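You operate a simulated robot arm through the tools that you are given. There is no shell and no other tool.

Carry out the task below with a simulated robot arm. There is one attempt and no reset: what you move stays moved.

TASK
Wipe the crumbs under the table basket and slide it back.
Fine: slide the basket, don't lift it; use the folded cloth and put it back. What is to be rubbed or washed off counts as gone when no trace of it is left.

Only the result counts: the job must be done as asked and must still hold three seconds after the hand-in. Knocking over, shifting, dropping, spilling or breaking anything else fails it. Flat cloth is picked up by pressing the open fingertips on it (5 to 10 N) and closing them slowly along it; thin cloth reads only 2 to 8 mm in the jaws.

THE ROBOT
A 7-joint arm with a two-finger gripper, fixed in place. Base frame: the origin is on the floor under the middle of its stand, x ahead of it, y to its left, z up; the work surface is at about z = 0.75. Units: m, degrees, N and s.
With the tool pointing down near the work surface it reaches from about 0.38 to 0.8 m from the base axis. Its first joint turns from -143.0 to 143.0 degrees. Payload 2.45 kg.
The tool frame sits at the grasp point between the pads (the TCP): z along the fingers, y along the line on which they close. The tips reach 0.026 m beyond it. The gripper opens to 0.096 m; its body begins 0.069 m behind the TCP.
Orientation is that of the tool frame in the base frame, as a unit quaternion [x, y, z, w]. With the fingers straight down and closing along the base's y, the tool's x points along the base's -x, its y along +y and its z along -z.

THE INTERFACE
- The arm moves only by the tool drive_tool. Its argument "moves" is a list of rows, each a list of 3 entries, a list of its own where there are three numbers: the shift along the base's x, y, z in units of 20 mm (1.0 is 20 mm), then the turn, a rotation vector about the base's x, y, z in units of 5 degrees (1.0 is 5 degrees), then the closure, from 0 (fully open) to 1 (shut). In form: [[[dx, dy, dz], [wx, wy, wz], jaw], ...]. A call has 1 to 20 rows; each row shifts and turns the commanded pose from where the row before left it. A call with a number of a shift or a turn outside -1 to 1 is refused whole. Each row takes 0.2 s and may step no farther than 0.05 m and 8.6 degrees from the row before; otherwise, or with a gripper value out of range, the whole call is refused. Where a pose cannot be reached the arm comes as near as it can. A force on the tool above 40 N (or 10 N above the force at the start of the call, whichever is more), or a blocked arm, ends the call early, and 0.2 s more pass. The fingers move at their own pace (about 0.05 m/s each) and stop on an object; they squeeze with about 34 N. The grip force told is the motor's: it shows also when the fingers shut on nothing. Time passes only in rows, and 0.2 s behind the last, so rows that do not move let the fingers close. It gives the time, the measured TCP pose, the force on the tool (base axes), the opening and the grip force at its end, in the units of the frame above (readings bear some noise), with the torque about the TCP (base axes, N m) and any sound that the robot's microphone picked up, and new pictures: "show" is both (left out), scene, wrist or none.
- Cameras (640 x 400 px; columns grow to the right, rows downward): "scene" is fixed at [0.2208, -0.5014, 1.3262]; the picture's right is [0.68, -0.73, 0.00], its down [-0.47, -0.44, -0.77] and it looks along [0.56, 0.53, -0.64] (base axes); focal length 328 px, centre (320, 200). "wrist" rides on the gripper at [0.082, 0.003, -0.098] in the tool frame; the picture's right is [-0.04, 1.00, 0.00], its down [-0.73, -0.03, -0.68] and it looks along [-0.68, -0.03, 0.73] (tool axes); focal length 256 px, centre (320, 200).
- raise_lower(by): slides the trunk up (or, below 0, down) by that many m; the arm rides with it, the base frame stays. It gives what a move gives, with no picture.
- probe_pixels(camera, pixels): for up to 12 pixels [column, row] of the newest picture of that camera ("zoom" is the newest enlarged one), the place [x, y, z] in the base frame of the surface seen there, good to about 0.002 m. It takes no simulated time.
- zoom(camera, box): a new picture of the part [left, top, right, bottom] of that camera's present view, enlarged. It takes no simulated time.
- close_job(): hands the job in; it is judged then, once.

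Unless the task says otherwise, let go and move clear before handing in.

The tools are called as name(argument=value, ...) on one line, values as JSON. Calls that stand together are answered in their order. drive_tool: Moves the arm, as the interface text tells. Its arguments: {"type":"object","properties":{"moves":{"type":"array","items":{"type":"array"}},"show":{"type":"string","enum":["both","scene","wrist","none"]}},"required":["moves"]} The other tools are called the same way: raise_lower (by) moves the trunk up or down; probe_pixels (camera, pixels) gives the place of the surface under pixels of a picture; zoom (camera, box) takes an enlarged picture of a part of a camera's view; close_job () hands the job in.

At the start:

```text
time_s: 0.0
eef_pos: [0.566, -0.222, 1.0855]
tcp_rot: [0.0, 1.0, 0.0, 0.001]
contact_force: [-0.1, -0.2, 0.2]
wrist_torque: [-0.03, -0.02, 0.03]
opening: 0.096
finger_force: 0.2
trunk travel left (down, up): [-0.575, 0.065]
```

scene: 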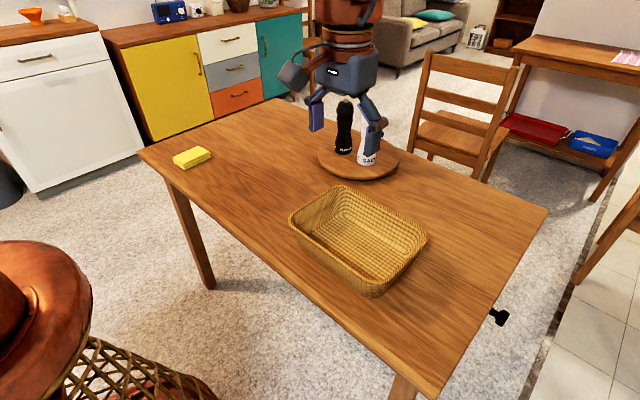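
wrist: 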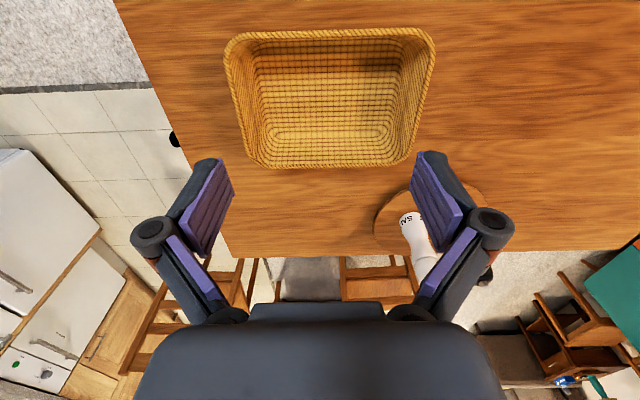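

The scene shows a basket near (358,240), a turntable with shakers near (358,155), and a yellow folded item near (192,158). I'll zoom in and probe their positions before moving.

zoom(camera="scene", box=[140, 120, 260, 195])

zoom(camera="scene", box=[260, 130, 460, 310])

probe_pixels(camera="scene", pixels=[[140, 152], [548, 208], [430, 398], [173, 158], [197, 148], [211, 155], [185, 169], [192, 156], [290, 217], [340, 187], [427, 238], [373, 296]])

probe_pixels(camera="wrist", pixels=[[228, 40], [428, 35], [410, 160], [255, 162], [330, 130], [330, 40], [320, 165], [385, 200], [412, 230], [160, 45], [240, 255], [600, 240]])

```text
5.33 times, centred on (200, 158) of scene
```

zoom: 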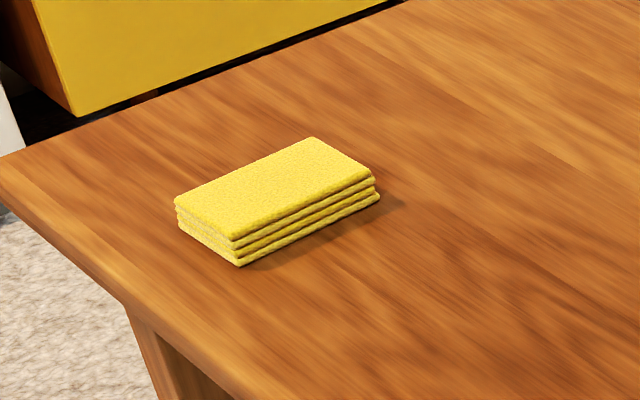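

```text
2.22 times, centred on (360, 220) of scene
```

zoom: 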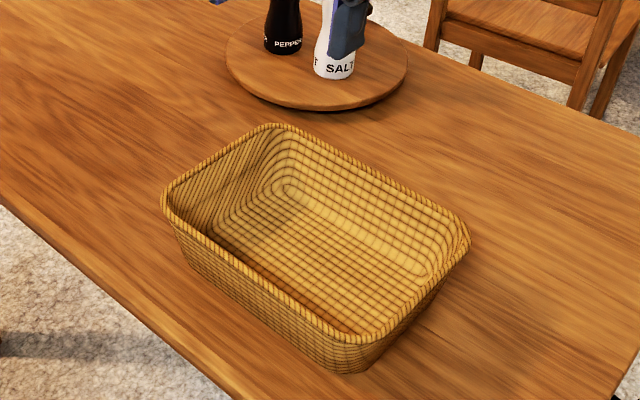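

```text
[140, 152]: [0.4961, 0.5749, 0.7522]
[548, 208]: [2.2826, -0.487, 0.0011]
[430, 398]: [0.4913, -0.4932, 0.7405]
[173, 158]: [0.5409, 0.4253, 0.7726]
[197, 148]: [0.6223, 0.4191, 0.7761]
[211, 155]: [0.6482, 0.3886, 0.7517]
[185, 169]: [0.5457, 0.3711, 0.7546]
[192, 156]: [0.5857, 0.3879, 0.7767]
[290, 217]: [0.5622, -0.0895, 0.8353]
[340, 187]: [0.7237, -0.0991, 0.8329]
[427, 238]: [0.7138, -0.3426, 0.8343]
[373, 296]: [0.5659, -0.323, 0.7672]
```

```text
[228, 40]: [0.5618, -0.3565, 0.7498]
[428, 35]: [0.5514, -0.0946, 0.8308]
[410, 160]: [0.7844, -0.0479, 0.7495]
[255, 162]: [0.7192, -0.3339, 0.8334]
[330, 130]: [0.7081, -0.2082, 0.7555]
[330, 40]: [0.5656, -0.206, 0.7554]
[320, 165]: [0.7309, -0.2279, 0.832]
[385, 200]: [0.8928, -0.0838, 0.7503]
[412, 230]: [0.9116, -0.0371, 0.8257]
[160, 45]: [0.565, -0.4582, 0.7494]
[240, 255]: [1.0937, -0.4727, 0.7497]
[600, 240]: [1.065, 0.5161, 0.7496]
```

The basket spans about x 0.555–0.73, y −0.35 to −0.09, with its rim at z 0.835. The folded cloth spans about x 0.54–0.645, y 0.365–0.425 and is 27 mm thick. I'll turn the tool 90° so both fingers can press on the −y wall, and move above the spot to the right of the basket.

drive_tool(moves=[[[0.21, -0.55, 0], [0, 0, 1], 0], [[0.21, -0.55, 0], [0, 0, 1], 0], [[0.21, -0.55, 0], [0, 0, 1], 0], [[0.21, -0.55, 0], [0, 0, 1], 0], [[0.21, -0.55, 0], [0, 0, 1], 0], [[0.21, -0.55, 0], [0, 0, 1], 0], [[0.21, -0.55, 0], [0, 0, 1], 0], [[0.21, -0.55, 0], [0, 0, 1], 0], [[0.21, -0.55, 0], [0, 0, 1], 0], [[0.21, -0.55, 0], [0, 0, 1], 0], [[0.21, -0.55, 0], [0, 0, 1], 0], [[0.21, -0.55, 0], [0, 0, 1], 0], [[0.21, -0.55, 0], [0, 0, 1], 0], [[0.21, -0.55, 0], [0, 0, 1], 0], [[0.21, -0.55, 0], [0, 0, 1], 0], [[0.21, -0.55, 0], [0, 0, 1], 0], [[0.21, -0.55, 0], [0, 0, 1], 0], [[0.21, -0.55, 0], [0, 0, 1], 0]])

```text
time_s: 3.8
eef_pos: [0.6144, -0.4025, 1.0516]
tcp_rot: [0.707, -0.707, 0.0, 0.001]
contact_force: [-0.1, 0.6, 0.1]
wrist_torque: [-0.01, 0.01, -0.02]
opening: 0.096
finger_force: 0.0
out of reach, approached as far as the arm can: row 14, 15, 16, 17
trunk travel left (down, up): [-0.575, 0.065]
```

scene: 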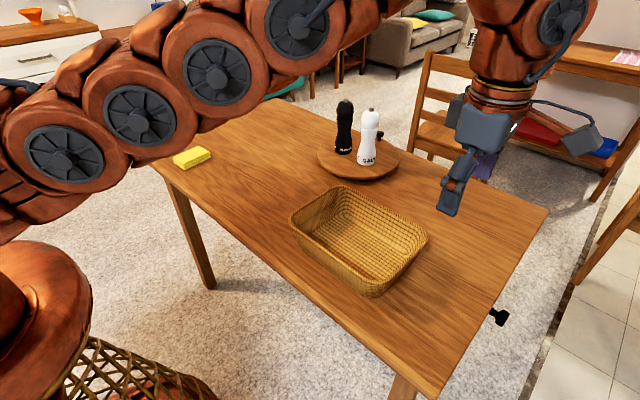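
wrist: 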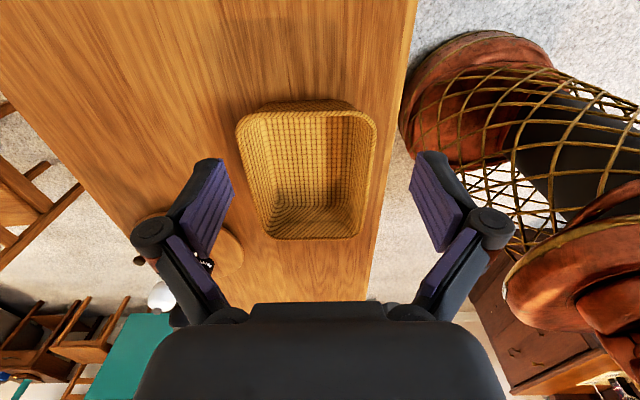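

The wide pose was slightly out of reach at this height: the TCP is at (0.614, −0.403, 1.052) and the basket is untouched. I'll go down beside the basket, where the arm reaches farther.

drive_tool(moves=[[[0, 0, -1], [0, 0, 0], 0], [[0, 0, -1], [0, 0, 0], 0], [[0, 0, -1], [0, 0, 0], 0], [[0, 0, -1], [0, 0, 0], 0], [[0, 0, -1], [0, 0, 0], 0], [[0, 0, -1], [0, 0, 0], 0]])

```text
time_s: 5.2
eef_pos: [0.6144, -0.4026, 0.9313]
tcp_rot: [0.708, -0.707, -0.001, 0.0]
contact_force: [-0.4, -0.7, -0.3]
wrist_torque: [0.0, -0.02, -0.01]
opening: 0.0963
finger_force: 0.0
trunk travel left (down, up): [-0.575, 0.065]
```

scene: 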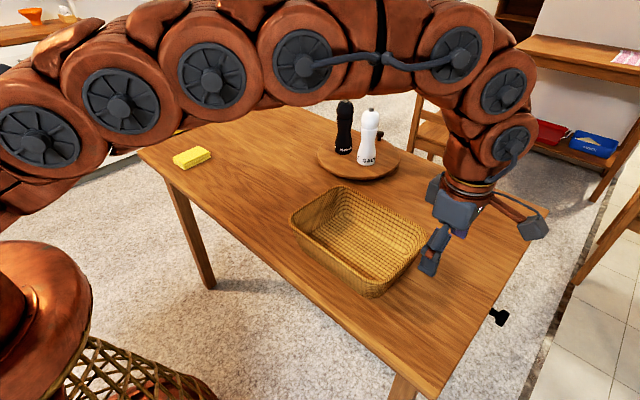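
wrist: 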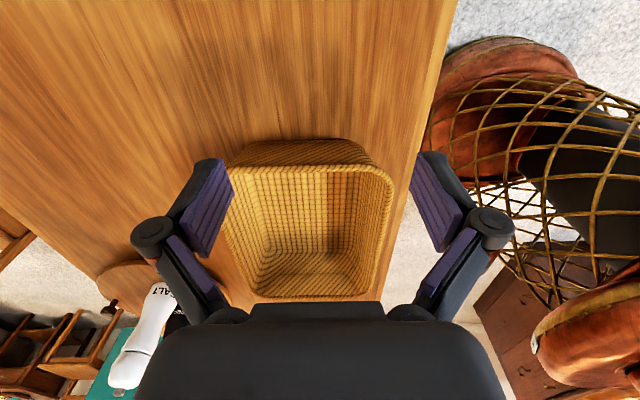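

The basket has not moved and the arm tracks well. Before touching it, I'll zoom in and record its exact starting pose.

zoom(camera="scene", box=[270, 170, 446, 310])

```text
2.86 times, centred on (358, 240) of scene
```

zoom: 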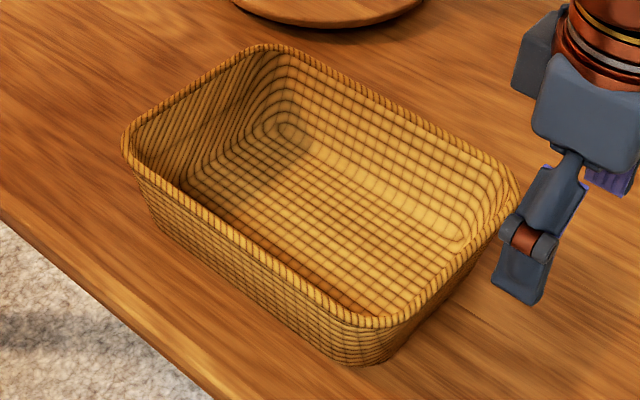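

I'll probe points along the rim and the bottom edge for a reference.

probe_pixels(camera="zoom", pixels=[[180, 197], [240, 242], [310, 290], [360, 322], [420, 300], [470, 245], [350, 86], [430, 130], [160, 108], [215, 64], [180, 240], [300, 325]])

probe_pixels(camera="zoom", pixels=[[370, 362], [410, 340], [440, 310], [125, 145], [265, 46], [515, 180], [340, 355], [150, 195], [128, 152], [380, 324], [512, 205], [290, 48]])

```text
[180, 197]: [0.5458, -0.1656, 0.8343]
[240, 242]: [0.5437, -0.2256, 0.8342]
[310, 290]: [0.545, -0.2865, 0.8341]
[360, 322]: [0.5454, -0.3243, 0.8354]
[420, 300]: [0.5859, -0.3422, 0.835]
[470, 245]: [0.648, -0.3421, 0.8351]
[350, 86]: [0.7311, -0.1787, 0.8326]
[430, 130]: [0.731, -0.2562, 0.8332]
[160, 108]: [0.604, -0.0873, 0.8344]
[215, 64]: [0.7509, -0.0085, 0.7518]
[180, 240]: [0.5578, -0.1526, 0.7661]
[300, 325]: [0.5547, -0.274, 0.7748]
```

```text
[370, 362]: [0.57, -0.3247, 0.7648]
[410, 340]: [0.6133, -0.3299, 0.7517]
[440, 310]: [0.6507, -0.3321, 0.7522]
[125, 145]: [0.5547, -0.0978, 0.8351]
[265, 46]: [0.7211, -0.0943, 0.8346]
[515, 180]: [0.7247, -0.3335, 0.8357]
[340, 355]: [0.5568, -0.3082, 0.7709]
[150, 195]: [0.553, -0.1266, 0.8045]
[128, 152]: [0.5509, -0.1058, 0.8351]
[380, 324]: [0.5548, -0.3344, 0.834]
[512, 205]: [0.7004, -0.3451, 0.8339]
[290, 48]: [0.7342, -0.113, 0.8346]
```

The basket's rim runs x 0.545–0.733 and y −0.344 to −0.085, with its centre near (0.639, −0.215) and square to the table. Next I'll lower the spread fingers to rim height on its right side.

drive_tool(moves=[[[0.21, 0, -0.92], [0, 0, 0], 0], [[0.21, 0, -0.92], [0, 0, 0], 0], [[0.21, 0, -0.92], [0, 0, 0], 0], [[0.21, 0, -0.92], [0, 0, 0], 0], [[0.21, 0, -0.92], [0, 0, 0], 0], [[0.2, 0, -0.92], [0, 0, 0], 0]])

```text
time_s: 6.6
eef_pos: [0.6411, -0.4019, 0.8243]
tcp_rot: [0.708, -0.707, 0.001, 0.0]
contact_force: [-0.1, 0.1, 1.1]
wrist_torque: [-0.01, -0.01, -0.04]
opening: 0.096
finger_force: 0.1
trunk travel left (down, up): [-0.575, 0.065]
```

scene: 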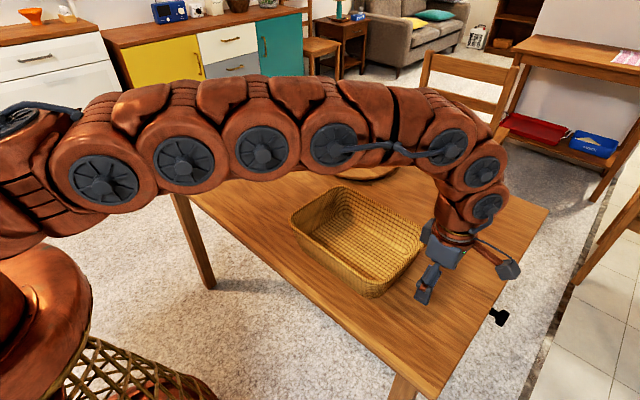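
wrist: 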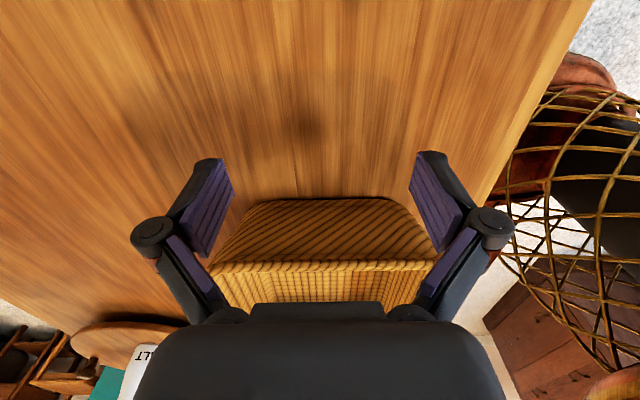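

The fingertips are at z ≈ 0.80, about 5 cm short of the right wall. I'll push slowly toward +y.

drive_tool(moves=[[[0, 0.5, 0], [0, 0, 0], 0], [[0, 0.5, 0], [0, 0, 0], 0], [[0, 0.5, 0], [0, 0, 0], 0], [[0, 0.4, 0], [0, 0, 0], 0], [[0, 0.3, 0], [0, 0, 0], 0], [[0, 0.3, 0], [0, 0, 0], 0], [[0, 0.3, 0], [0, 0, 0], 0], [[0, 0.4, 0], [0, 0, 0], 0], [[0, 0.5, 0], [0, 0, 0], 0], [[0, 0.5, 0], [0, 0, 0], 0], [[0, 0.5, 0], [0, 0, 0], 0], [[0, 0.5, 0], [0, 0, 0], 0]])

```text
time_s: 9.2
eef_pos: [0.6382, -0.2982, 0.8219]
tcp_rot: [0.707, -0.707, 0.0, 0.001]
contact_force: [0.1, -0.2, -0.4]
wrist_torque: [-0.01, -0.01, 0.03]
opening: 0.0959
finger_force: 0.1
trunk travel left (down, up): [-0.575, 0.065]
```

scene: 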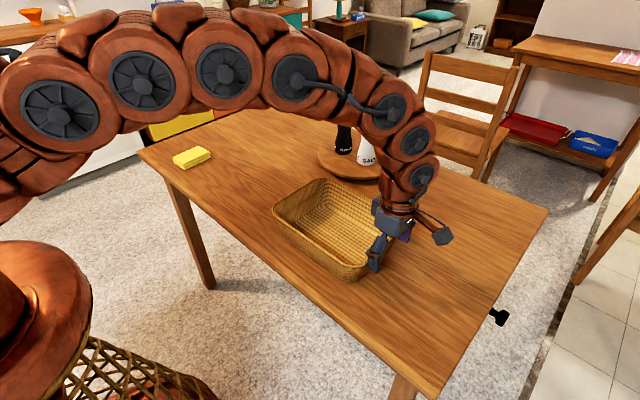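
wrist: 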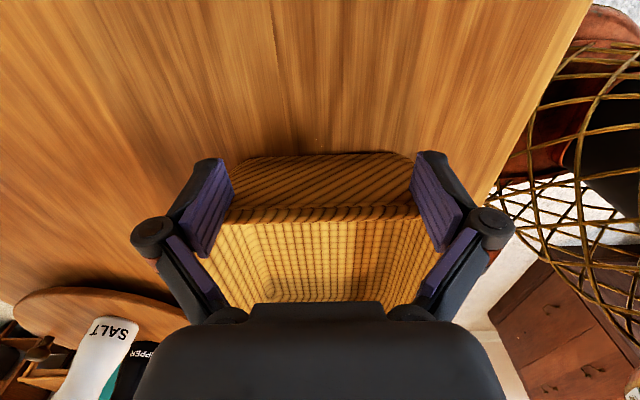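

The basket slides smoothly and stays square, and small specks are starting to show near (318,133) in the wrist view. I'll check the turntable's near edge before pushing past it.

probe_pixels(camera="wrist", pixels=[[60, 300], [110, 305], [170, 310], [230, 207], [320, 207], [415, 205]])

probe_pixels(camera="scene", pixels=[[320, 160], [335, 174], [355, 180], [370, 181], [318, 155]])

zoom(camera="wrist", box=[220, 60, 420, 185])

```text
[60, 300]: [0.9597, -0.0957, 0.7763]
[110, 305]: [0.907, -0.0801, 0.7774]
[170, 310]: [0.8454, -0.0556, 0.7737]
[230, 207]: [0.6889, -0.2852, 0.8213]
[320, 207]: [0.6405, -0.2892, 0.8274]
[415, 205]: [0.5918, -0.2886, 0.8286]
```

```text
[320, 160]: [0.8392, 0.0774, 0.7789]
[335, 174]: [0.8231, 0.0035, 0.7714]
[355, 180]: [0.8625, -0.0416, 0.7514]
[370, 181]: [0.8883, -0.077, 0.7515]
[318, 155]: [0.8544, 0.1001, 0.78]
```

```text
3.20 times, centred on (320, 122) of wrist
```

zoom: 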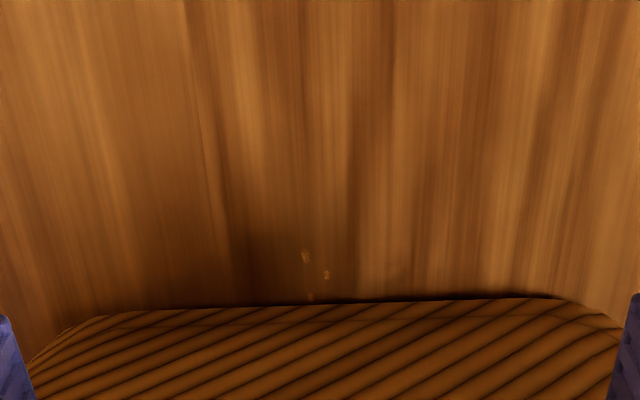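

The turntable's near edge is at x ≈ 0.82, well clear of the basket's far side at 0.733, and crumbs are visible near y −0.3. I'll continue the slow push.

drive_tool(moves=[[[0, 0.4, 0], [0, 0, 0], 0], [[0, 0.5, 0], [0, 0, 0], 0], [[0, 0.5, 0], [0, 0, 0], 0], [[0, 0.5, 0], [0, 0, 0], 0], [[0, 0.5, 0], [0, 0, 0], 0], [[0, 0.5, 0], [0, 0, 0], 0], [[0, 0.5, 0], [0, 0, 0], 0], [[0, 0.5, 0], [0, 0, 0], 0], [[0, 0.5, 0], [0, 0, 0], 0], [[0, 0.5, 0], [0, 0, 0], 0], [[0, 0.5, 0], [0, 0, 0], 0], [[0, 0.5, 0], [0, 0, 0], 0], [[0, 0.5, 0], [0, 0, 0], 0], [[0, 0.5, 0], [0, 0, 0], 0], [[0, 0.4, 0], [0, 0, 0], 0]])

```text
time_s: 12.4
eef_pos: [0.6393, -0.1502, 0.8237]
tcp_rot: [0.708, -0.707, -0.001, 0.001]
contact_force: [-0.1, 1.3, -0.6]
wrist_torque: [-0.01, 0.01, -0.03]
opening: 0.096
finger_force: 0.1
trunk travel left (down, up): [-0.575, 0.065]
```

scene: 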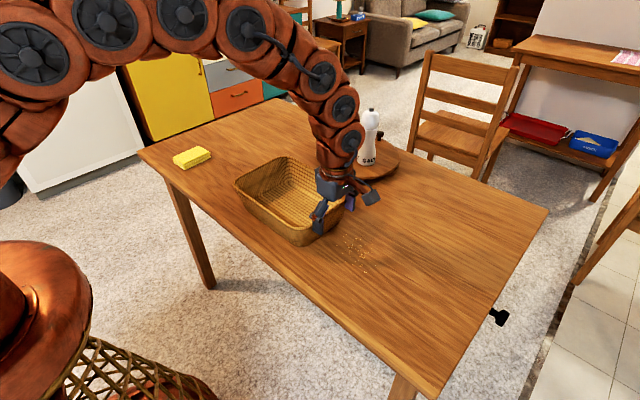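
wrist: 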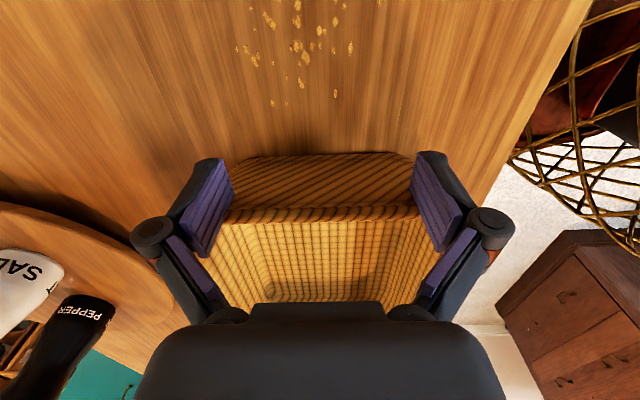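

Crumbs are visible on the bare table around (357,250) in the scene. I'll push the basket about 14 cm further so it doesn't crowd the wipe.

drive_tool(moves=[[[0, 0.4, 0], [0, 0, 0], 0], [[0, 0.5, 0], [0, 0, 0], 0], [[0, 0.5, 0], [0, 0, 0], 0], [[0, 0.5, 0], [0, 0, 0], 0], [[0, 0.5, 0], [0, 0, 0], 0], [[0, 0.5, 0], [0, 0, 0], 0], [[0, 0.5, 0], [0, 0, 0], 0], [[0, 0.5, 0], [0, 0, 0], 0], [[0, 0.5, 0], [0, 0, 0], 0], [[0, 0.5, 0], [0, 0, 0], 0], [[0, 0.5, 0], [0, 0, 0], 0], [[0, 0.5, 0], [0, 0, 0], 0], [[0, 0.5, 0], [0, 0, 0], 0], [[0, 0.4, 0], [0, 0, 0], 0]])

```text
time_s: 15.4
eef_pos: [0.6395, -0.0161, 0.823]
tcp_rot: [-0.707, 0.707, 0.0, -0.001]
contact_force: [0.7, 0.1, 0.1]
wrist_torque: [0.03, 0.04, 0.0]
opening: 0.0962
finger_force: 0.1
trunk travel left (down, up): [-0.575, 0.065]
```

scene: 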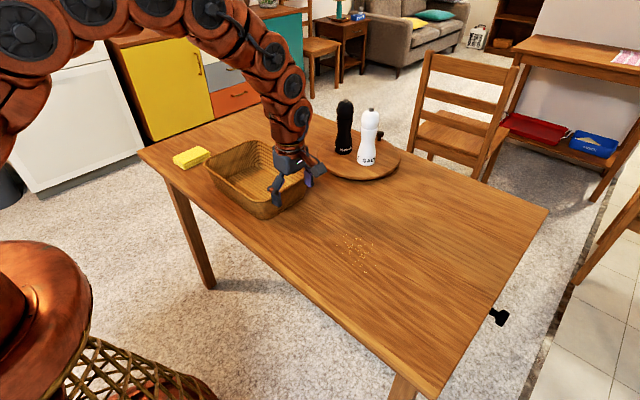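
wrist: 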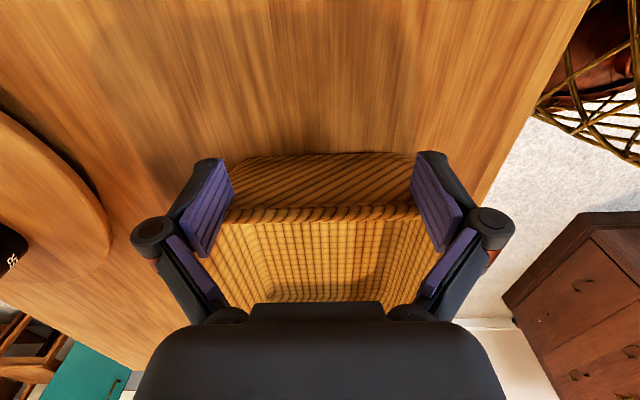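

The basket is well clear now and the crumbs are fully exposed near (357,250). I'll back off, rise, and map the crumbs.

drive_tool(moves=[[[0, -0.5, 0], [0, 0, 0], 0], [[0, -1, 0], [0, 0, 0], 0], [[0, -1, 0.3], [0, 0, 0], 0], [[0, 0, 1], [0, 0, -1], 0], [[0, 0, 1], [0, 0, -1], 0], [[0, 0, 1], [0, 0, -1], 0], [[0, 0, 1], [0, 0, -1], 0], [[0, 0, 1], [0, 0, -1], 0], [[0, 0, 1], [0, 0, -1], 0], [[0, 0, 1], [0, 0, -1], 0], [[0, 0, 1], [0, 0, -1], 0]])

zoom(camera="scene", box=[310, 215, 406, 275])

```text
time_s: 17.8
eef_pos: [0.6392, -0.0674, 0.9889]
tcp_rot: [-0.423, 0.906, 0.0, 0.0]
contact_force: [-0.4, -0.4, 0.4]
wrist_torque: [-0.02, 0.02, -0.02]
opening: 0.0961
finger_force: 0.1
trunk travel left (down, up): [-0.575, 0.065]
```

scene: 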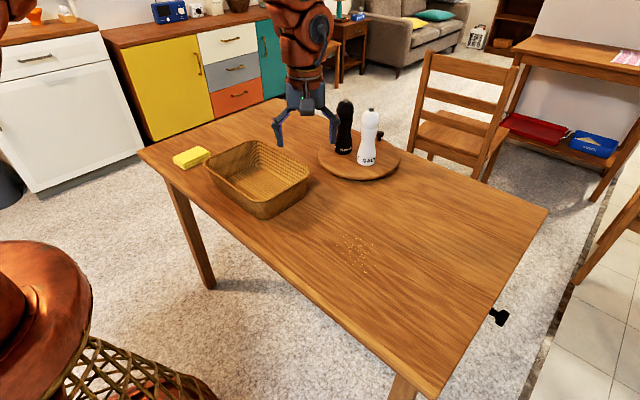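
wrist: 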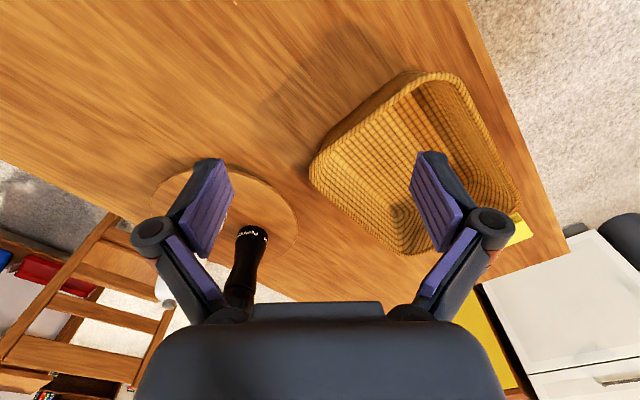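

```text
6.67 times, centred on (358, 245) of scene
```

zoom: 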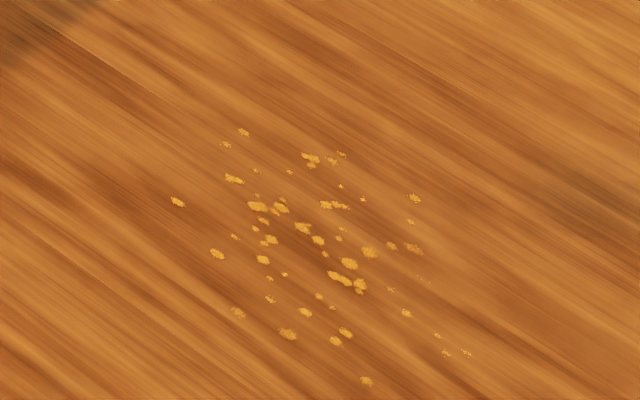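

probe_pixels(camera="zoom", pixels=[[177, 202], [242, 132], [343, 154], [414, 198], [467, 352], [446, 353], [366, 381], [288, 334], [238, 312], [217, 254], [303, 228], [430, 282]])

zoom(camera="scene", box=[160, 130, 320, 230])

```text
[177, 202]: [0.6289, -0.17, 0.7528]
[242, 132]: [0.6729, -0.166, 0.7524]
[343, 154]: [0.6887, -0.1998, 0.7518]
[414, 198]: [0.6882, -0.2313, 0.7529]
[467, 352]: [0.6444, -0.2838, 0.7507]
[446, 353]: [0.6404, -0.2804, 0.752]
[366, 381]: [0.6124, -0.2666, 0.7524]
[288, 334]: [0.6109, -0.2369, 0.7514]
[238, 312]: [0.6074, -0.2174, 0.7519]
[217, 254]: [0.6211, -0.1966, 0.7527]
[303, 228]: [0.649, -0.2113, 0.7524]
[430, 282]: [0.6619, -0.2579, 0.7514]
```

```text
4.00 times, centred on (240, 180) of scene
```

zoom: 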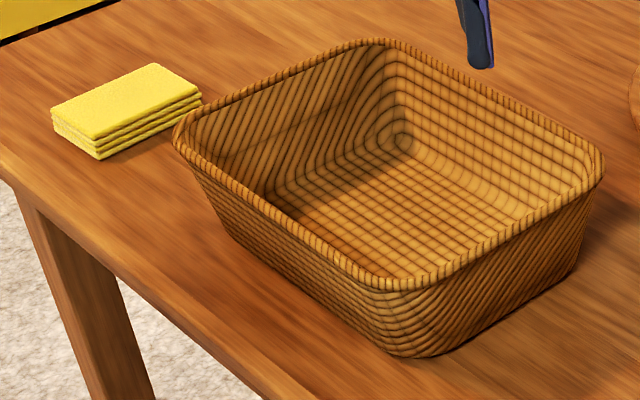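

The crumbs lie within x 0.605–0.690 and y −0.285 to −0.165, and the basket is undisturbed. Now I'll measure the cloth precisely and read the moved basket's rim.

probe_pixels(camera="zoom", pixels=[[56, 108], [152, 67], [195, 98], [98, 136], [100, 157], [55, 125], [150, 138], [125, 100], [75, 150], [180, 125]])

probe_pixels(camera="zoom", pixels=[[260, 220], [330, 262], [450, 270], [550, 218], [480, 82], [540, 115], [240, 95], [300, 68]])

```text
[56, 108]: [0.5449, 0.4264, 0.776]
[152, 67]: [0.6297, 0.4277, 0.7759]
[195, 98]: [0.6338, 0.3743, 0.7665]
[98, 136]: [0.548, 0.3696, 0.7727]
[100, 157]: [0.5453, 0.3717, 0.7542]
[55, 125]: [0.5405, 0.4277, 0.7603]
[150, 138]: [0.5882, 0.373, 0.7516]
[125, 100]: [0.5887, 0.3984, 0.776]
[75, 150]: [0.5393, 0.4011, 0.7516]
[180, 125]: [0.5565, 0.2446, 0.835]
```

```text
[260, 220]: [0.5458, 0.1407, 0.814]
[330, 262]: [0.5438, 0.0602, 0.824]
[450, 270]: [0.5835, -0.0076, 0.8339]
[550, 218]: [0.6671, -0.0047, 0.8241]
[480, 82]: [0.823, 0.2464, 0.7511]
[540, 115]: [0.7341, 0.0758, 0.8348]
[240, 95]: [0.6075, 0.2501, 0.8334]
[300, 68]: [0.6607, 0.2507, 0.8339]
```

The cloth is centred at (0.588, 0.400), 60 mm wide along y and 25 mm tall, and the basket's left edge is now at y 0.251. I'll move over the cloth at a safe height while turning the tool back so it closes along y.

drive_tool(moves=[[[-0.13, 1, 0], [0, 0, -1], 0], [[-0.13, 1, 0], [0, 0, -1], 0], [[-0.13, 1, 0], [0, 0, -1], 0], [[-0.13, 1, 0], [0, 0, -1], 0], [[-0.13, 1, 0], [0, 0, -1], 0], [[-0.13, 1, 0], [0, 0, -1], 0], [[-0.13, 1, 0], [0, 0, -1], 0], [[-0.13, 1, 0], [0, 0, -1], 0], [[-0.13, 1, 0], [0, 0, -1], 0], [[-0.13, 1, 0], [0, 0, -1], 0], [[-0.13, 1, 0], [0, 0, 0], 0], [[-0.13, 1, 0], [0, 0, 0], 0], [[-0.13, 1, 0], [0, 0, 0], 0], [[-0.13, 1, 0], [0, 0, 0], 0], [[-0.13, 1, 0], [0, 0, 0], 0], [[-0.13, 1, 0], [0, 0, 0], 0], [[-0.13, 1, 0], [0, 0, 0], 0], [[-0.13, 1, 0], [0, 0, 0], 0], [[-0.13, 1, 0], [0, 0, 0], 0], [[-0.13, 1, 0], [0, 0, 0], 0]], show="none")

drive_tool(moves=[[[0, 1, 0], [0, 0, 0], 0], [[0, 1, 0], [0, 0, 0], 0], [[0, 1, 0], [0, 0, 0], 0], [[0, 0.35, 0], [0, 0, 0], 0], [[0, 0, 0], [0, 0, 0], 0]])

```text
time_s: 22.0
eef_pos: [0.5864, 0.3338, 0.9903]
tcp_rot: [-0.001, 1.0, 0.0, 0.0]
contact_force: [-0.1, -0.4, 0.1]
wrist_torque: [0.07, -0.02, -0.01]
opening: 0.0961
finger_force: 0.0
trunk travel left (down, up): [-0.575, 0.065]
```

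```text
time_s: 23.2
eef_pos: [0.5874, 0.4004, 0.9897]
tcp_rot: [0.0, 1.0, 0.0, 0.0]
contact_force: [-0.2, 0.9, -0.5]
wrist_torque: [-0.01, 0.01, 0.0]
opening: 0.0961
finger_force: 0.1
trunk travel left (down, up): [-0.575, 0.065]
```

scene: 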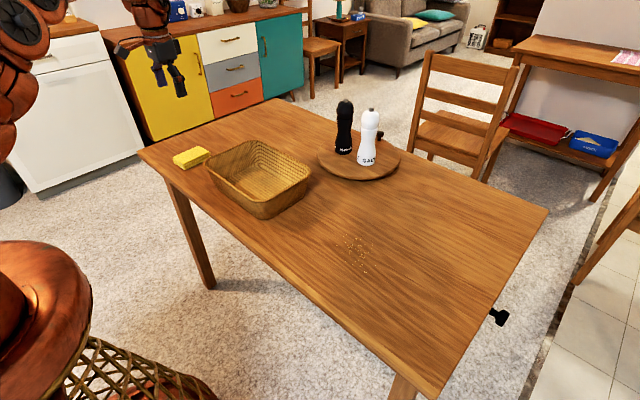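
wrist: 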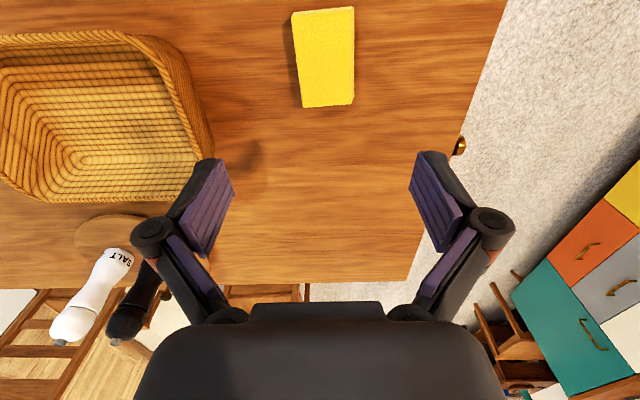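

The cloth sits near (323,57) in the wrist view, squarely between the fingers. I'll check its corners before going down.

probe_pixels(camera="wrist", pixels=[[294, 14], [351, 10], [304, 103], [351, 100], [325, 57], [300, 60], [353, 55], [290, 60]])

zoom(camera="wrist", box=[240, 0, 400, 120])

```text
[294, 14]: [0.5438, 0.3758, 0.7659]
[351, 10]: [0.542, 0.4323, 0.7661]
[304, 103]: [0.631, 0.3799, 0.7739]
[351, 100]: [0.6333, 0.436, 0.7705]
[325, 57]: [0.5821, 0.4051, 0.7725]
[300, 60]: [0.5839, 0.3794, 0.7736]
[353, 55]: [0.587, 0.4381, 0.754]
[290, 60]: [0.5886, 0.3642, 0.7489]
```

```text
3.33 times, centred on (320, 60) of wrist
```

zoom: 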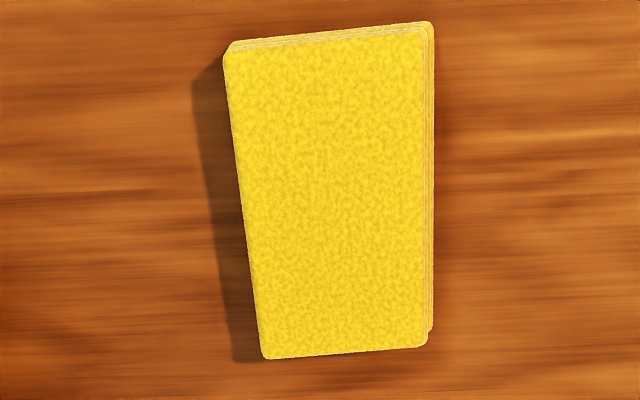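

The cloth is centred at about (0.588, 0.403) and turned roughly 2°. I'll match that angle and come down around its sides, stopping with the tips about 9 mm above the table.

drive_tool(moves=[[[0, 0.13, -1], [0, 0, 0.45], 0], [[0, 0, -1], [0, 0, 0], 0], [[0, 0, -1], [0, 0, 0], 0], [[0, 0, -1], [0, 0, 0], 0], [[0, 0, -1], [0, 0, 0], 0], [[0, 0, -1], [0, 0, 0], 0], [[0, 0, -1], [0, 0, 0], 0], [[0, 0, -1], [0, 0, 0], 0], [[0, 0, -0.8], [0, 0, 0], 0], [[0, 0, -0.6], [0, 0, 0], 0], [[0, 0, -0.5], [0, 0, 0], 0], [[0, 0, -0.2], [0, 0, 0], 0], [[0, 0, 0], [0, 0, 0], 0]])

```text
time_s: 26.0
eef_pos: [0.5874, 0.404, 0.7886]
tcp_rot: [-0.02, 1.0, 0.0, -0.001]
contact_force: [0.1, -0.3, 0.7]
wrist_torque: [-0.04, 0.01, -0.01]
opening: 0.0959
finger_force: 0.1
trunk travel left (down, up): [-0.575, 0.065]
```

scene: 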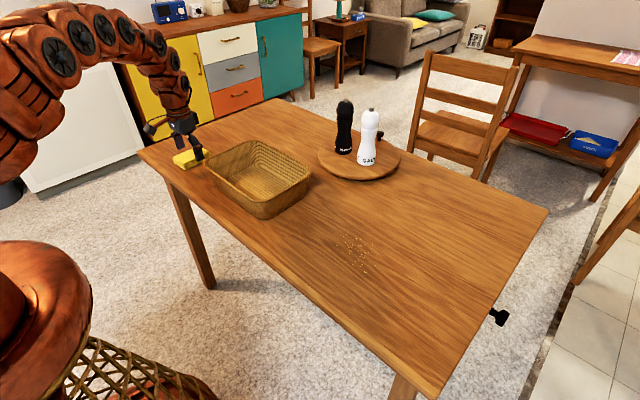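
wrist: 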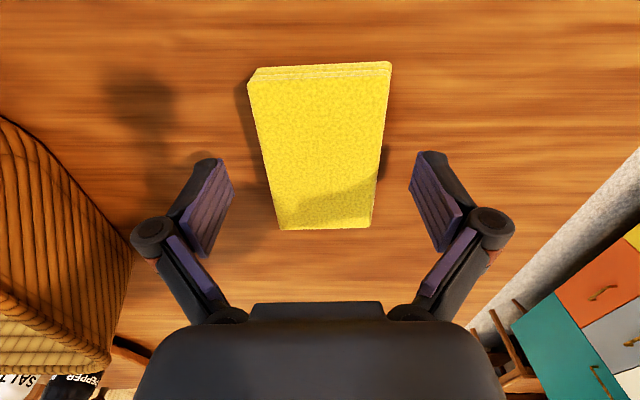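

The cloth sits centred between the pads. I'll lower another 4 mm and close gradually.

drive_tool(moves=[[[0, 0, -0.2], [0, 0, 0], 0], [[0, 0, 0], [0, 0, 0], 0.2], [[0, 0, 0], [0, 0, 0], 0.3], [[0, 0, 0], [0, 0, 0], 0.36], [[0, 0, 0], [0, 0, 0], 0.4], [[0, 0, 0], [0, 0, 0], 0.44], [[0, 0, 0], [0, 0, 0], 0.44]])

```text
time_s: 27.6
eef_pos: [0.5876, 0.4045, 0.783]
tcp_rot: [-0.019, 1.0, 0.0, 0.0]
contact_force: [0.1, 1.0, 2.6]
wrist_torque: [0.13, 0.04, -0.01]
opening: 0.065
finger_force: 33.8
trunk travel left (down, up): [-0.575, 0.065]
```

scene: 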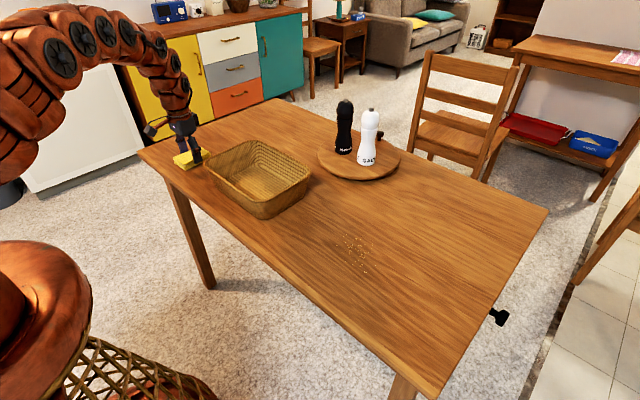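
wrist: 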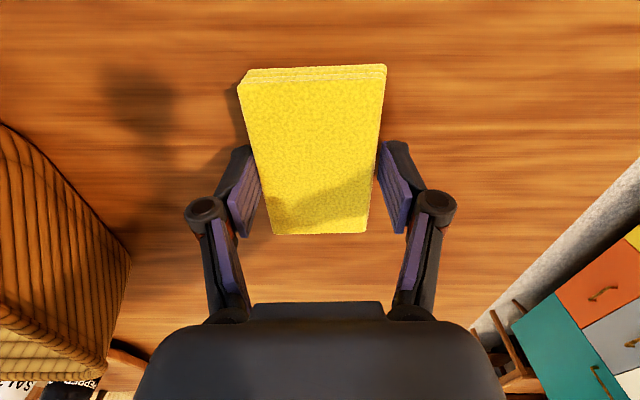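

The fingers stopped on the cloth at 65 mm with 33.8 N, so it is firm and held. I'll lift it straight up and check.

drive_tool(moves=[[[0, 0, 0.3], [0, 0, 0], 0.6], [[0, 0, 0.7], [0, 0, 0], 0.6], [[0, 0, 1], [0, 0, 0], 0.6], [[0, 0, 1], [0, 0, 0], 0.6], [[0, 0, 1], [0, 0, 0], 0.6], [[0, 0, 1], [0, 0, 0], 0.6], [[0, 0, 1], [0, 0, 0], 0.6], [[0, 0, 1], [0, 0, 0], 0.6], [[0, 0, 0.5], [0, 0, 0], 0.6]])

```text
time_s: 29.6
eef_pos: [0.5857, 0.4029, 0.9311]
tcp_rot: [-0.02, 1.0, 0.0, 0.0]
contact_force: [-0.3, 0.4, -0.9]
wrist_torque: [0.0, 0.01, -0.01]
opening: 0.0651
finger_force: 33.9
trunk travel left (down, up): [-0.575, 0.065]
```

scene: 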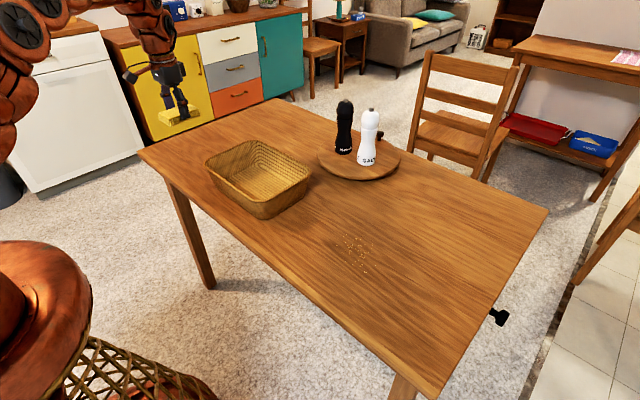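
wrist: 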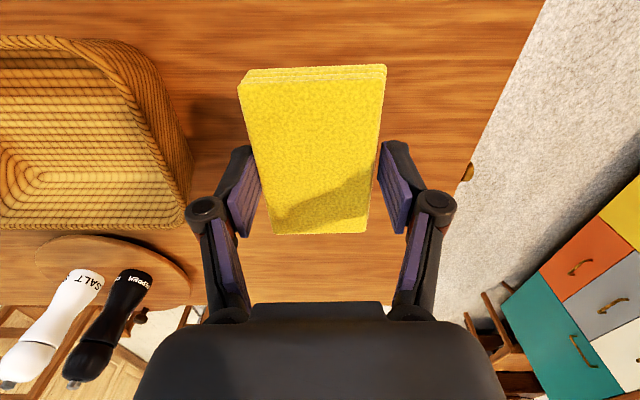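

The cloth is held firmly (opening 65 mm). I'll carry it over the basket with the cloth bottom at about z 0.897, toward a spot just left of the crumbs.

drive_tool(moves=[[[0, -0.5, 0.2], [0, 0, 0], 0.6], [[0.1, -1, 0], [0, 0, 0], 0.6], [[0.12, -1, 0], [0, 0, 0], 0.6], [[0.12, -1, 0], [0, 0, 0], 0.6], [[0.12, -1, 0], [0, 0, 0], 0.6], [[0.12, -1, 0], [0, 0, 0], 0.6], [[0.12, -1, 0], [0, 0, 0], 0.6], [[0.12, -1, 0], [0, 0, 0], 0.6], [[0.12, -1, 0], [0, 0, 0], 0.6], [[0.12, -1, 0], [0, 0, 0], 0.6], [[0.12, -1, 0], [0, 0, 0], 0.6], [[0.12, -1, 0], [0, 0, 0], 0.6], [[0.12, -1, 0], [0, 0, 0], 0.6], [[0.12, -1, 0], [0, 0, 0], 0.6], [[0.12, -1, 0], [0, 0, 0], 0.6], [[0.12, -1, 0], [0, 0, 0], 0.6], [[0.12, -1, 0], [0, 0, 0], 0.6], [[0.12, -1, 0], [0, 0, 0], 0.6], [[0.12, -1, 0], [0, 0, 0], 0.6], [[0.12, -1, 0], [0, 0, 0], 0.6]], show="none")

drive_tool(moves=[[[0.12, -1, 0], [0, 0, 0], 0.6], [[0.12, -1, 0], [0, 0, 0], 0.6], [[0.12, -1, 0], [0, 0, 0], 0.6], [[0.12, -1, 0], [0, 0, 0], 0.6], [[0.12, -1, 0], [0, 0, 0], 0.6], [[0.1, -1, 0], [0, 0, 0], 0.6], [[0, -0.65, 0], [0, 0, 0], 0.6], [[0, 0, 0], [0, 0, 0], 0.6]])

```text
time_s: 33.8
eef_pos: [0.6314, 0.0127, 0.9369]
tcp_rot: [-0.02, 1.0, 0.001, 0.0]
contact_force: [-1.0, 0.7, -0.3]
wrist_torque: [-0.01, 0.0, -0.01]
opening: 0.0649
finger_force: 34.6
trunk travel left (down, up): [-0.575, 0.065]
```

```text
time_s: 35.6
eef_pos: [0.6458, -0.1199, 0.9358]
tcp_rot: [-0.02, 1.0, 0.0, 0.0]
contact_force: [0.2, -0.2, -1.3]
wrist_torque: [0.01, -0.02, -0.01]
opening: 0.065
finger_force: 33.5
trunk travel left (down, up): [-0.575, 0.065]
```

scene: 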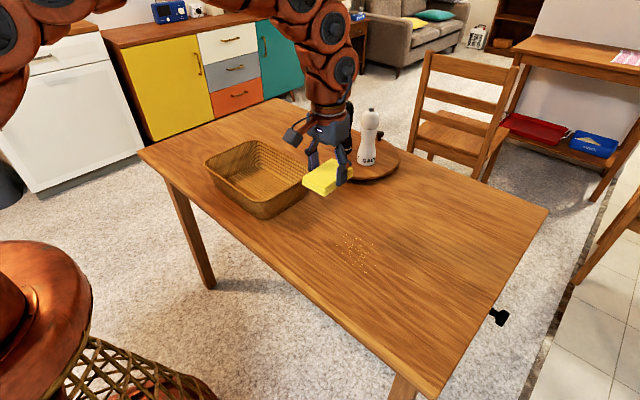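
wrist: 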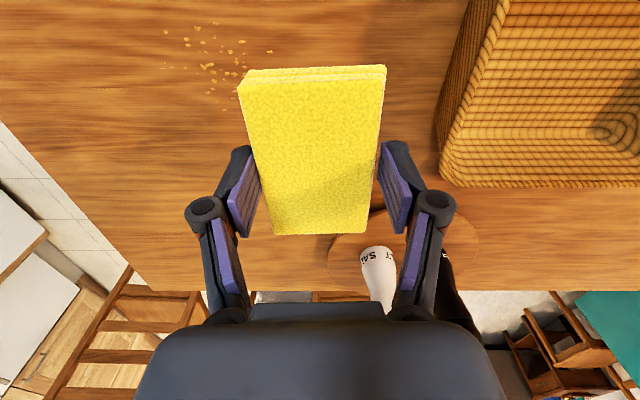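

The cloth is now just left of the crumbs and clear of the basket. I'll lower it close to the table.

drive_tool(moves=[[[0, 0, -1], [0, 0, 0], 0.6], [[0, 0, -1], [0, 0, 0], 0.6], [[0, 0, -1], [0, 0, 0], 0.6], [[0, 0, -1], [0, 0, 0], 0.6], [[0, 0, -1], [0, 0, 0], 0.6], [[0, 0, -1], [0, 0, 0], 0.6], [[0, 0, -0.7], [0, 0, 0], 0.6], [[0, 0, -0.5], [0, 0, 0], 0.6], [[0, 0, -0.2], [0, 0, 0], 0.6], [[0, 0, 0], [0, 0, 0], 0.6]])

```text
time_s: 37.8
eef_pos: [0.6487, -0.1214, 0.7891]
tcp_rot: [-0.019, 1.0, 0.0, 0.0]
contact_force: [-0.6, -0.1, -0.4]
wrist_torque: [0.0, 0.03, 0.04]
opening: 0.0652
finger_force: 33.8
trunk travel left (down, up): [-0.575, 0.065]
```

scene: 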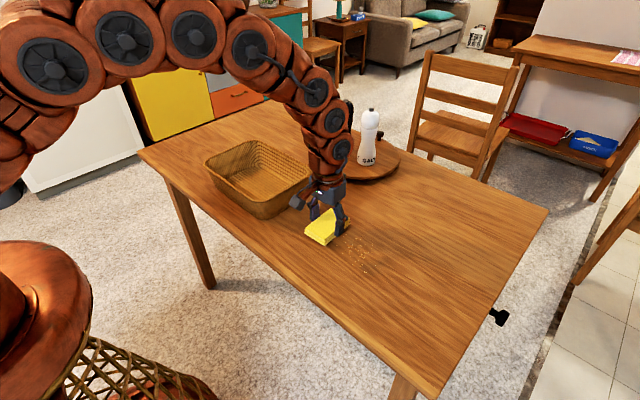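
wrist: 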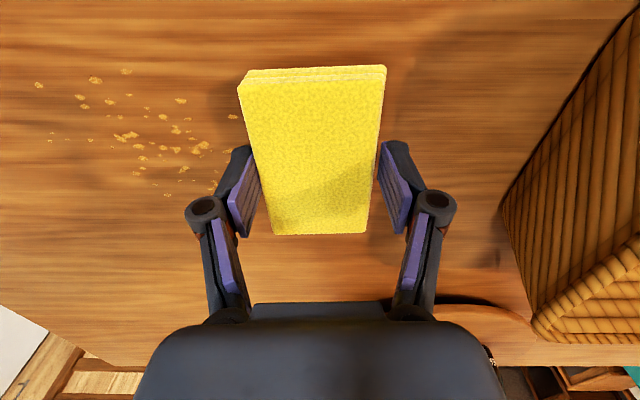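

The cloth hovers about 6 mm above the table. I'll probe its extents to see how the pad lines up with the crumbs.

probe_pixels(camera="wrist", pixels=[[245, 84], [380, 82], [276, 229], [363, 228], [310, 150], [95, 80], [38, 85], [168, 195], [213, 187], [127, 72], [180, 100], [52, 134]])

```text
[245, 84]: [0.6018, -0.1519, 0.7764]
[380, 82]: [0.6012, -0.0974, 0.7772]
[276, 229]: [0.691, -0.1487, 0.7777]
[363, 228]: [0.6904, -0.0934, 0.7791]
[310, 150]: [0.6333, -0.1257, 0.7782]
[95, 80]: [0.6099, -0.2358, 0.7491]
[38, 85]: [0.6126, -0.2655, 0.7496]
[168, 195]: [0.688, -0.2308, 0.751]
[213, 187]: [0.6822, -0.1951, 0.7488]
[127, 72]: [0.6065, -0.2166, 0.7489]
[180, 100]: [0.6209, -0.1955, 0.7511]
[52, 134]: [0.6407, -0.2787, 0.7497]
```

The cloth covers x 0.60–0.693, which spans the crumb band. I'll press down in small steps and watch the force.

drive_tool(moves=[[[0, 0, -0.15], [0, 0, 0], 0.6], [[0, 0, -0.15], [0, 0, 0], 0.6], [[0, 0, 0], [0, 0, 0], 0.6]], show="none")

```text
time_s: 38.6
eef_pos: [0.6452, -0.1214, 0.7834]
tcp_rot: [-0.02, 1.0, -0.001, 0.0]
contact_force: [-0.1, 0.1, 2.1]
wrist_torque: [0.09, 0.05, 0.02]
opening: 0.0649
finger_force: 33.8
trunk travel left (down, up): [-0.575, 0.065]
```

It's in light contact at about 2 N. I'll press a little more.

drive_tool(moves=[[[0, 0, -0.1], [0, 0, 0], 0.6], [[0, 0, 0], [0, 0, 0], 0.6]], show="none")

```text
time_s: 39.2
eef_pos: [0.6462, -0.1207, 0.783]
tcp_rot: [-0.019, 1.0, 0.0, 0.002]
contact_force: [-2.0, -1.9, 23.1]
wrist_torque: [0.07, 0.45, 0.05]
opening: 0.0652
finger_force: 34.1
trunk travel left (down, up): [-0.575, 0.065]
```

The contact is stiff: 2 mm more gave 23 N. I'll ease up by about 1.3 mm.

drive_tool(moves=[[[0, 0, 0.065], [0, 0, 0], 0.6], [[0, 0, 0], [0, 0, 0], 0.6]], show="none")

```text
time_s: 39.8
eef_pos: [0.647, -0.1197, 0.7842]
tcp_rot: [-0.021, 1.0, 0.0, 0.001]
contact_force: [3.2, -6.1, 16.6]
wrist_torque: [-0.12, -0.23, 0.0]
opening: 0.0651
finger_force: 34.2
trunk travel left (down, up): [-0.575, 0.065]
```

It's still at 16.6 N, so I'll ease slightly more and begin a slow wipe across the crumbs toward −y.

drive_tool(moves=[[[0, 0, 0.03], [0, 0, 0], 0.6], [[0, -0.3, 0], [0, 0, 0], 0.6], [[0, -0.5, 0], [0, 0, 0], 0.6], [[0, -0.5, 0], [0, 0, 0], 0.6], [[0, -0.5, 0], [0, 0, 0], 0.6], [[0, -0.5, 0], [0, 0, 0], 0.6], [[0, -0.5, 0], [0, 0, 0], 0.6], [[0, -0.5, 0], [0, 0, 0], 0.6]])

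```text
time_s: 41.6
eef_pos: [0.6468, -0.1843, 0.7828]
tcp_rot: [-0.02, 1.0, 0.0, 0.0]
contact_force: [0.4, 0.8, 1.5]
wrist_torque: [0.05, -0.03, -0.03]
opening: 0.065
finger_force: 34.0
trunk travel left (down, up): [-0.575, 0.065]
```

scene: 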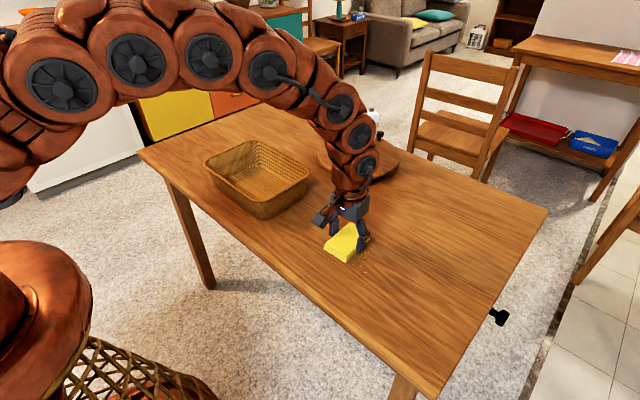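
wrist: 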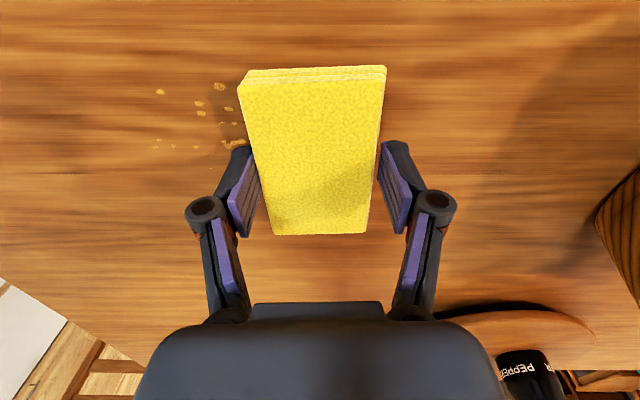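

Force dropped to 1.5 N while sliding. I'll add about 1 mm of pressure and continue the sweep to the right end of the crumbs.

drive_tool(moves=[[[0, -0.3, -0.05], [0, 0, 0], 0.6], [[0, -0.5, 0], [0, 0, 0], 0.6], [[0, -0.5, 0], [0, 0, 0], 0.6], [[0, -0.5, 0], [0, 0, 0], 0.6], [[0, -0.5, 0], [0, 0, 0], 0.6]], show="none")

drive_tool(moves=[[[0, -0.5, 0], [0, 0, 0], 0.6], [[0, -0.5, 0], [0, 0, 0], 0.6], [[0, -0.5, 0], [0, 0, 0], 0.6], [[0, -0.5, 0], [0, 0, 0], 0.6], [[0, -0.5, 0], [0, 0, 0], 0.6], [[0, -0.5, 0], [0, 0, 0], 0.6], [[0, 0, 0], [0, 0, 0], 0.6]])

```text
time_s: 42.8
eef_pos: [0.6473, -0.2307, 0.7824]
tcp_rot: [-0.021, 1.0, 0.0, 0.0]
contact_force: [0.8, 6.8, 16.0]
wrist_torque: [0.29, 0.01, -0.04]
opening: 0.0648
finger_force: 33.9
trunk travel left (down, up): [-0.575, 0.065]
```

```text
time_s: 44.4
eef_pos: [0.6458, -0.2897, 0.7827]
tcp_rot: [-0.02, 1.0, 0.0, 0.0]
contact_force: [-1.6, 9.3, 18.8]
wrist_torque: [0.23, 0.03, -0.03]
opening: 0.0649
finger_force: 34.6
trunk travel left (down, up): [-0.575, 0.065]
```

scene: 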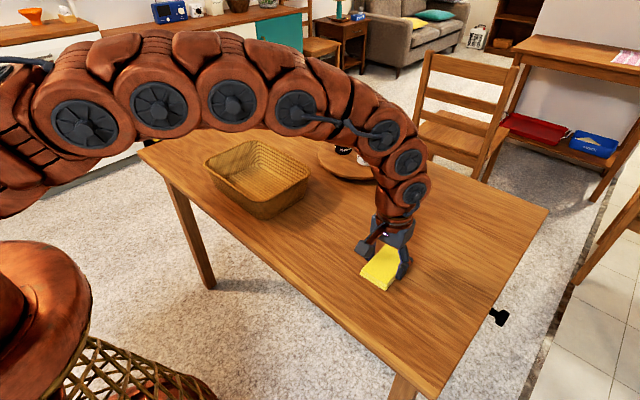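
wrist: 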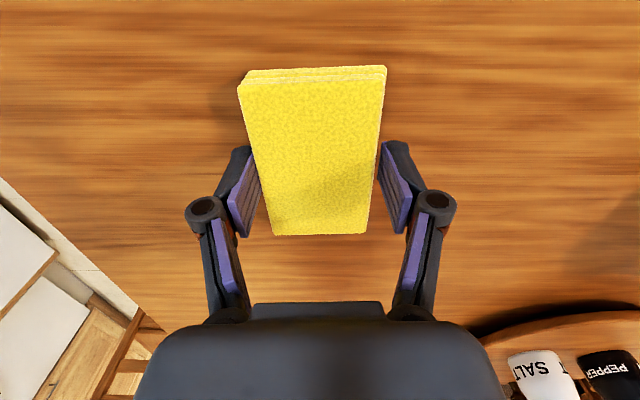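

The table behind the cloth looks clean. I'll zoom in to look for faint remains.

zoom(camera="scene", box=[310, 210, 406, 270])

zoom(camera="wrist", box=[370, 50, 610, 250])

```text
6.67 times, centred on (358, 240) of scene
```

zoom: 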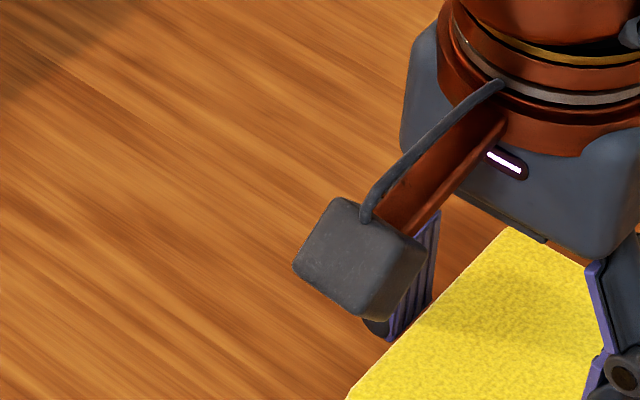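

```text
2.00 times, centred on (490, 150) of wrist
```

zoom: 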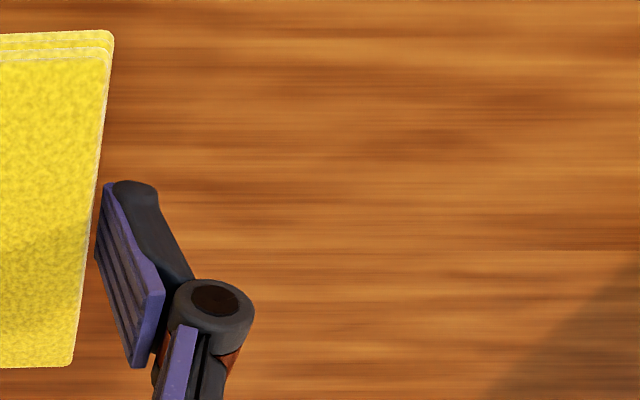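

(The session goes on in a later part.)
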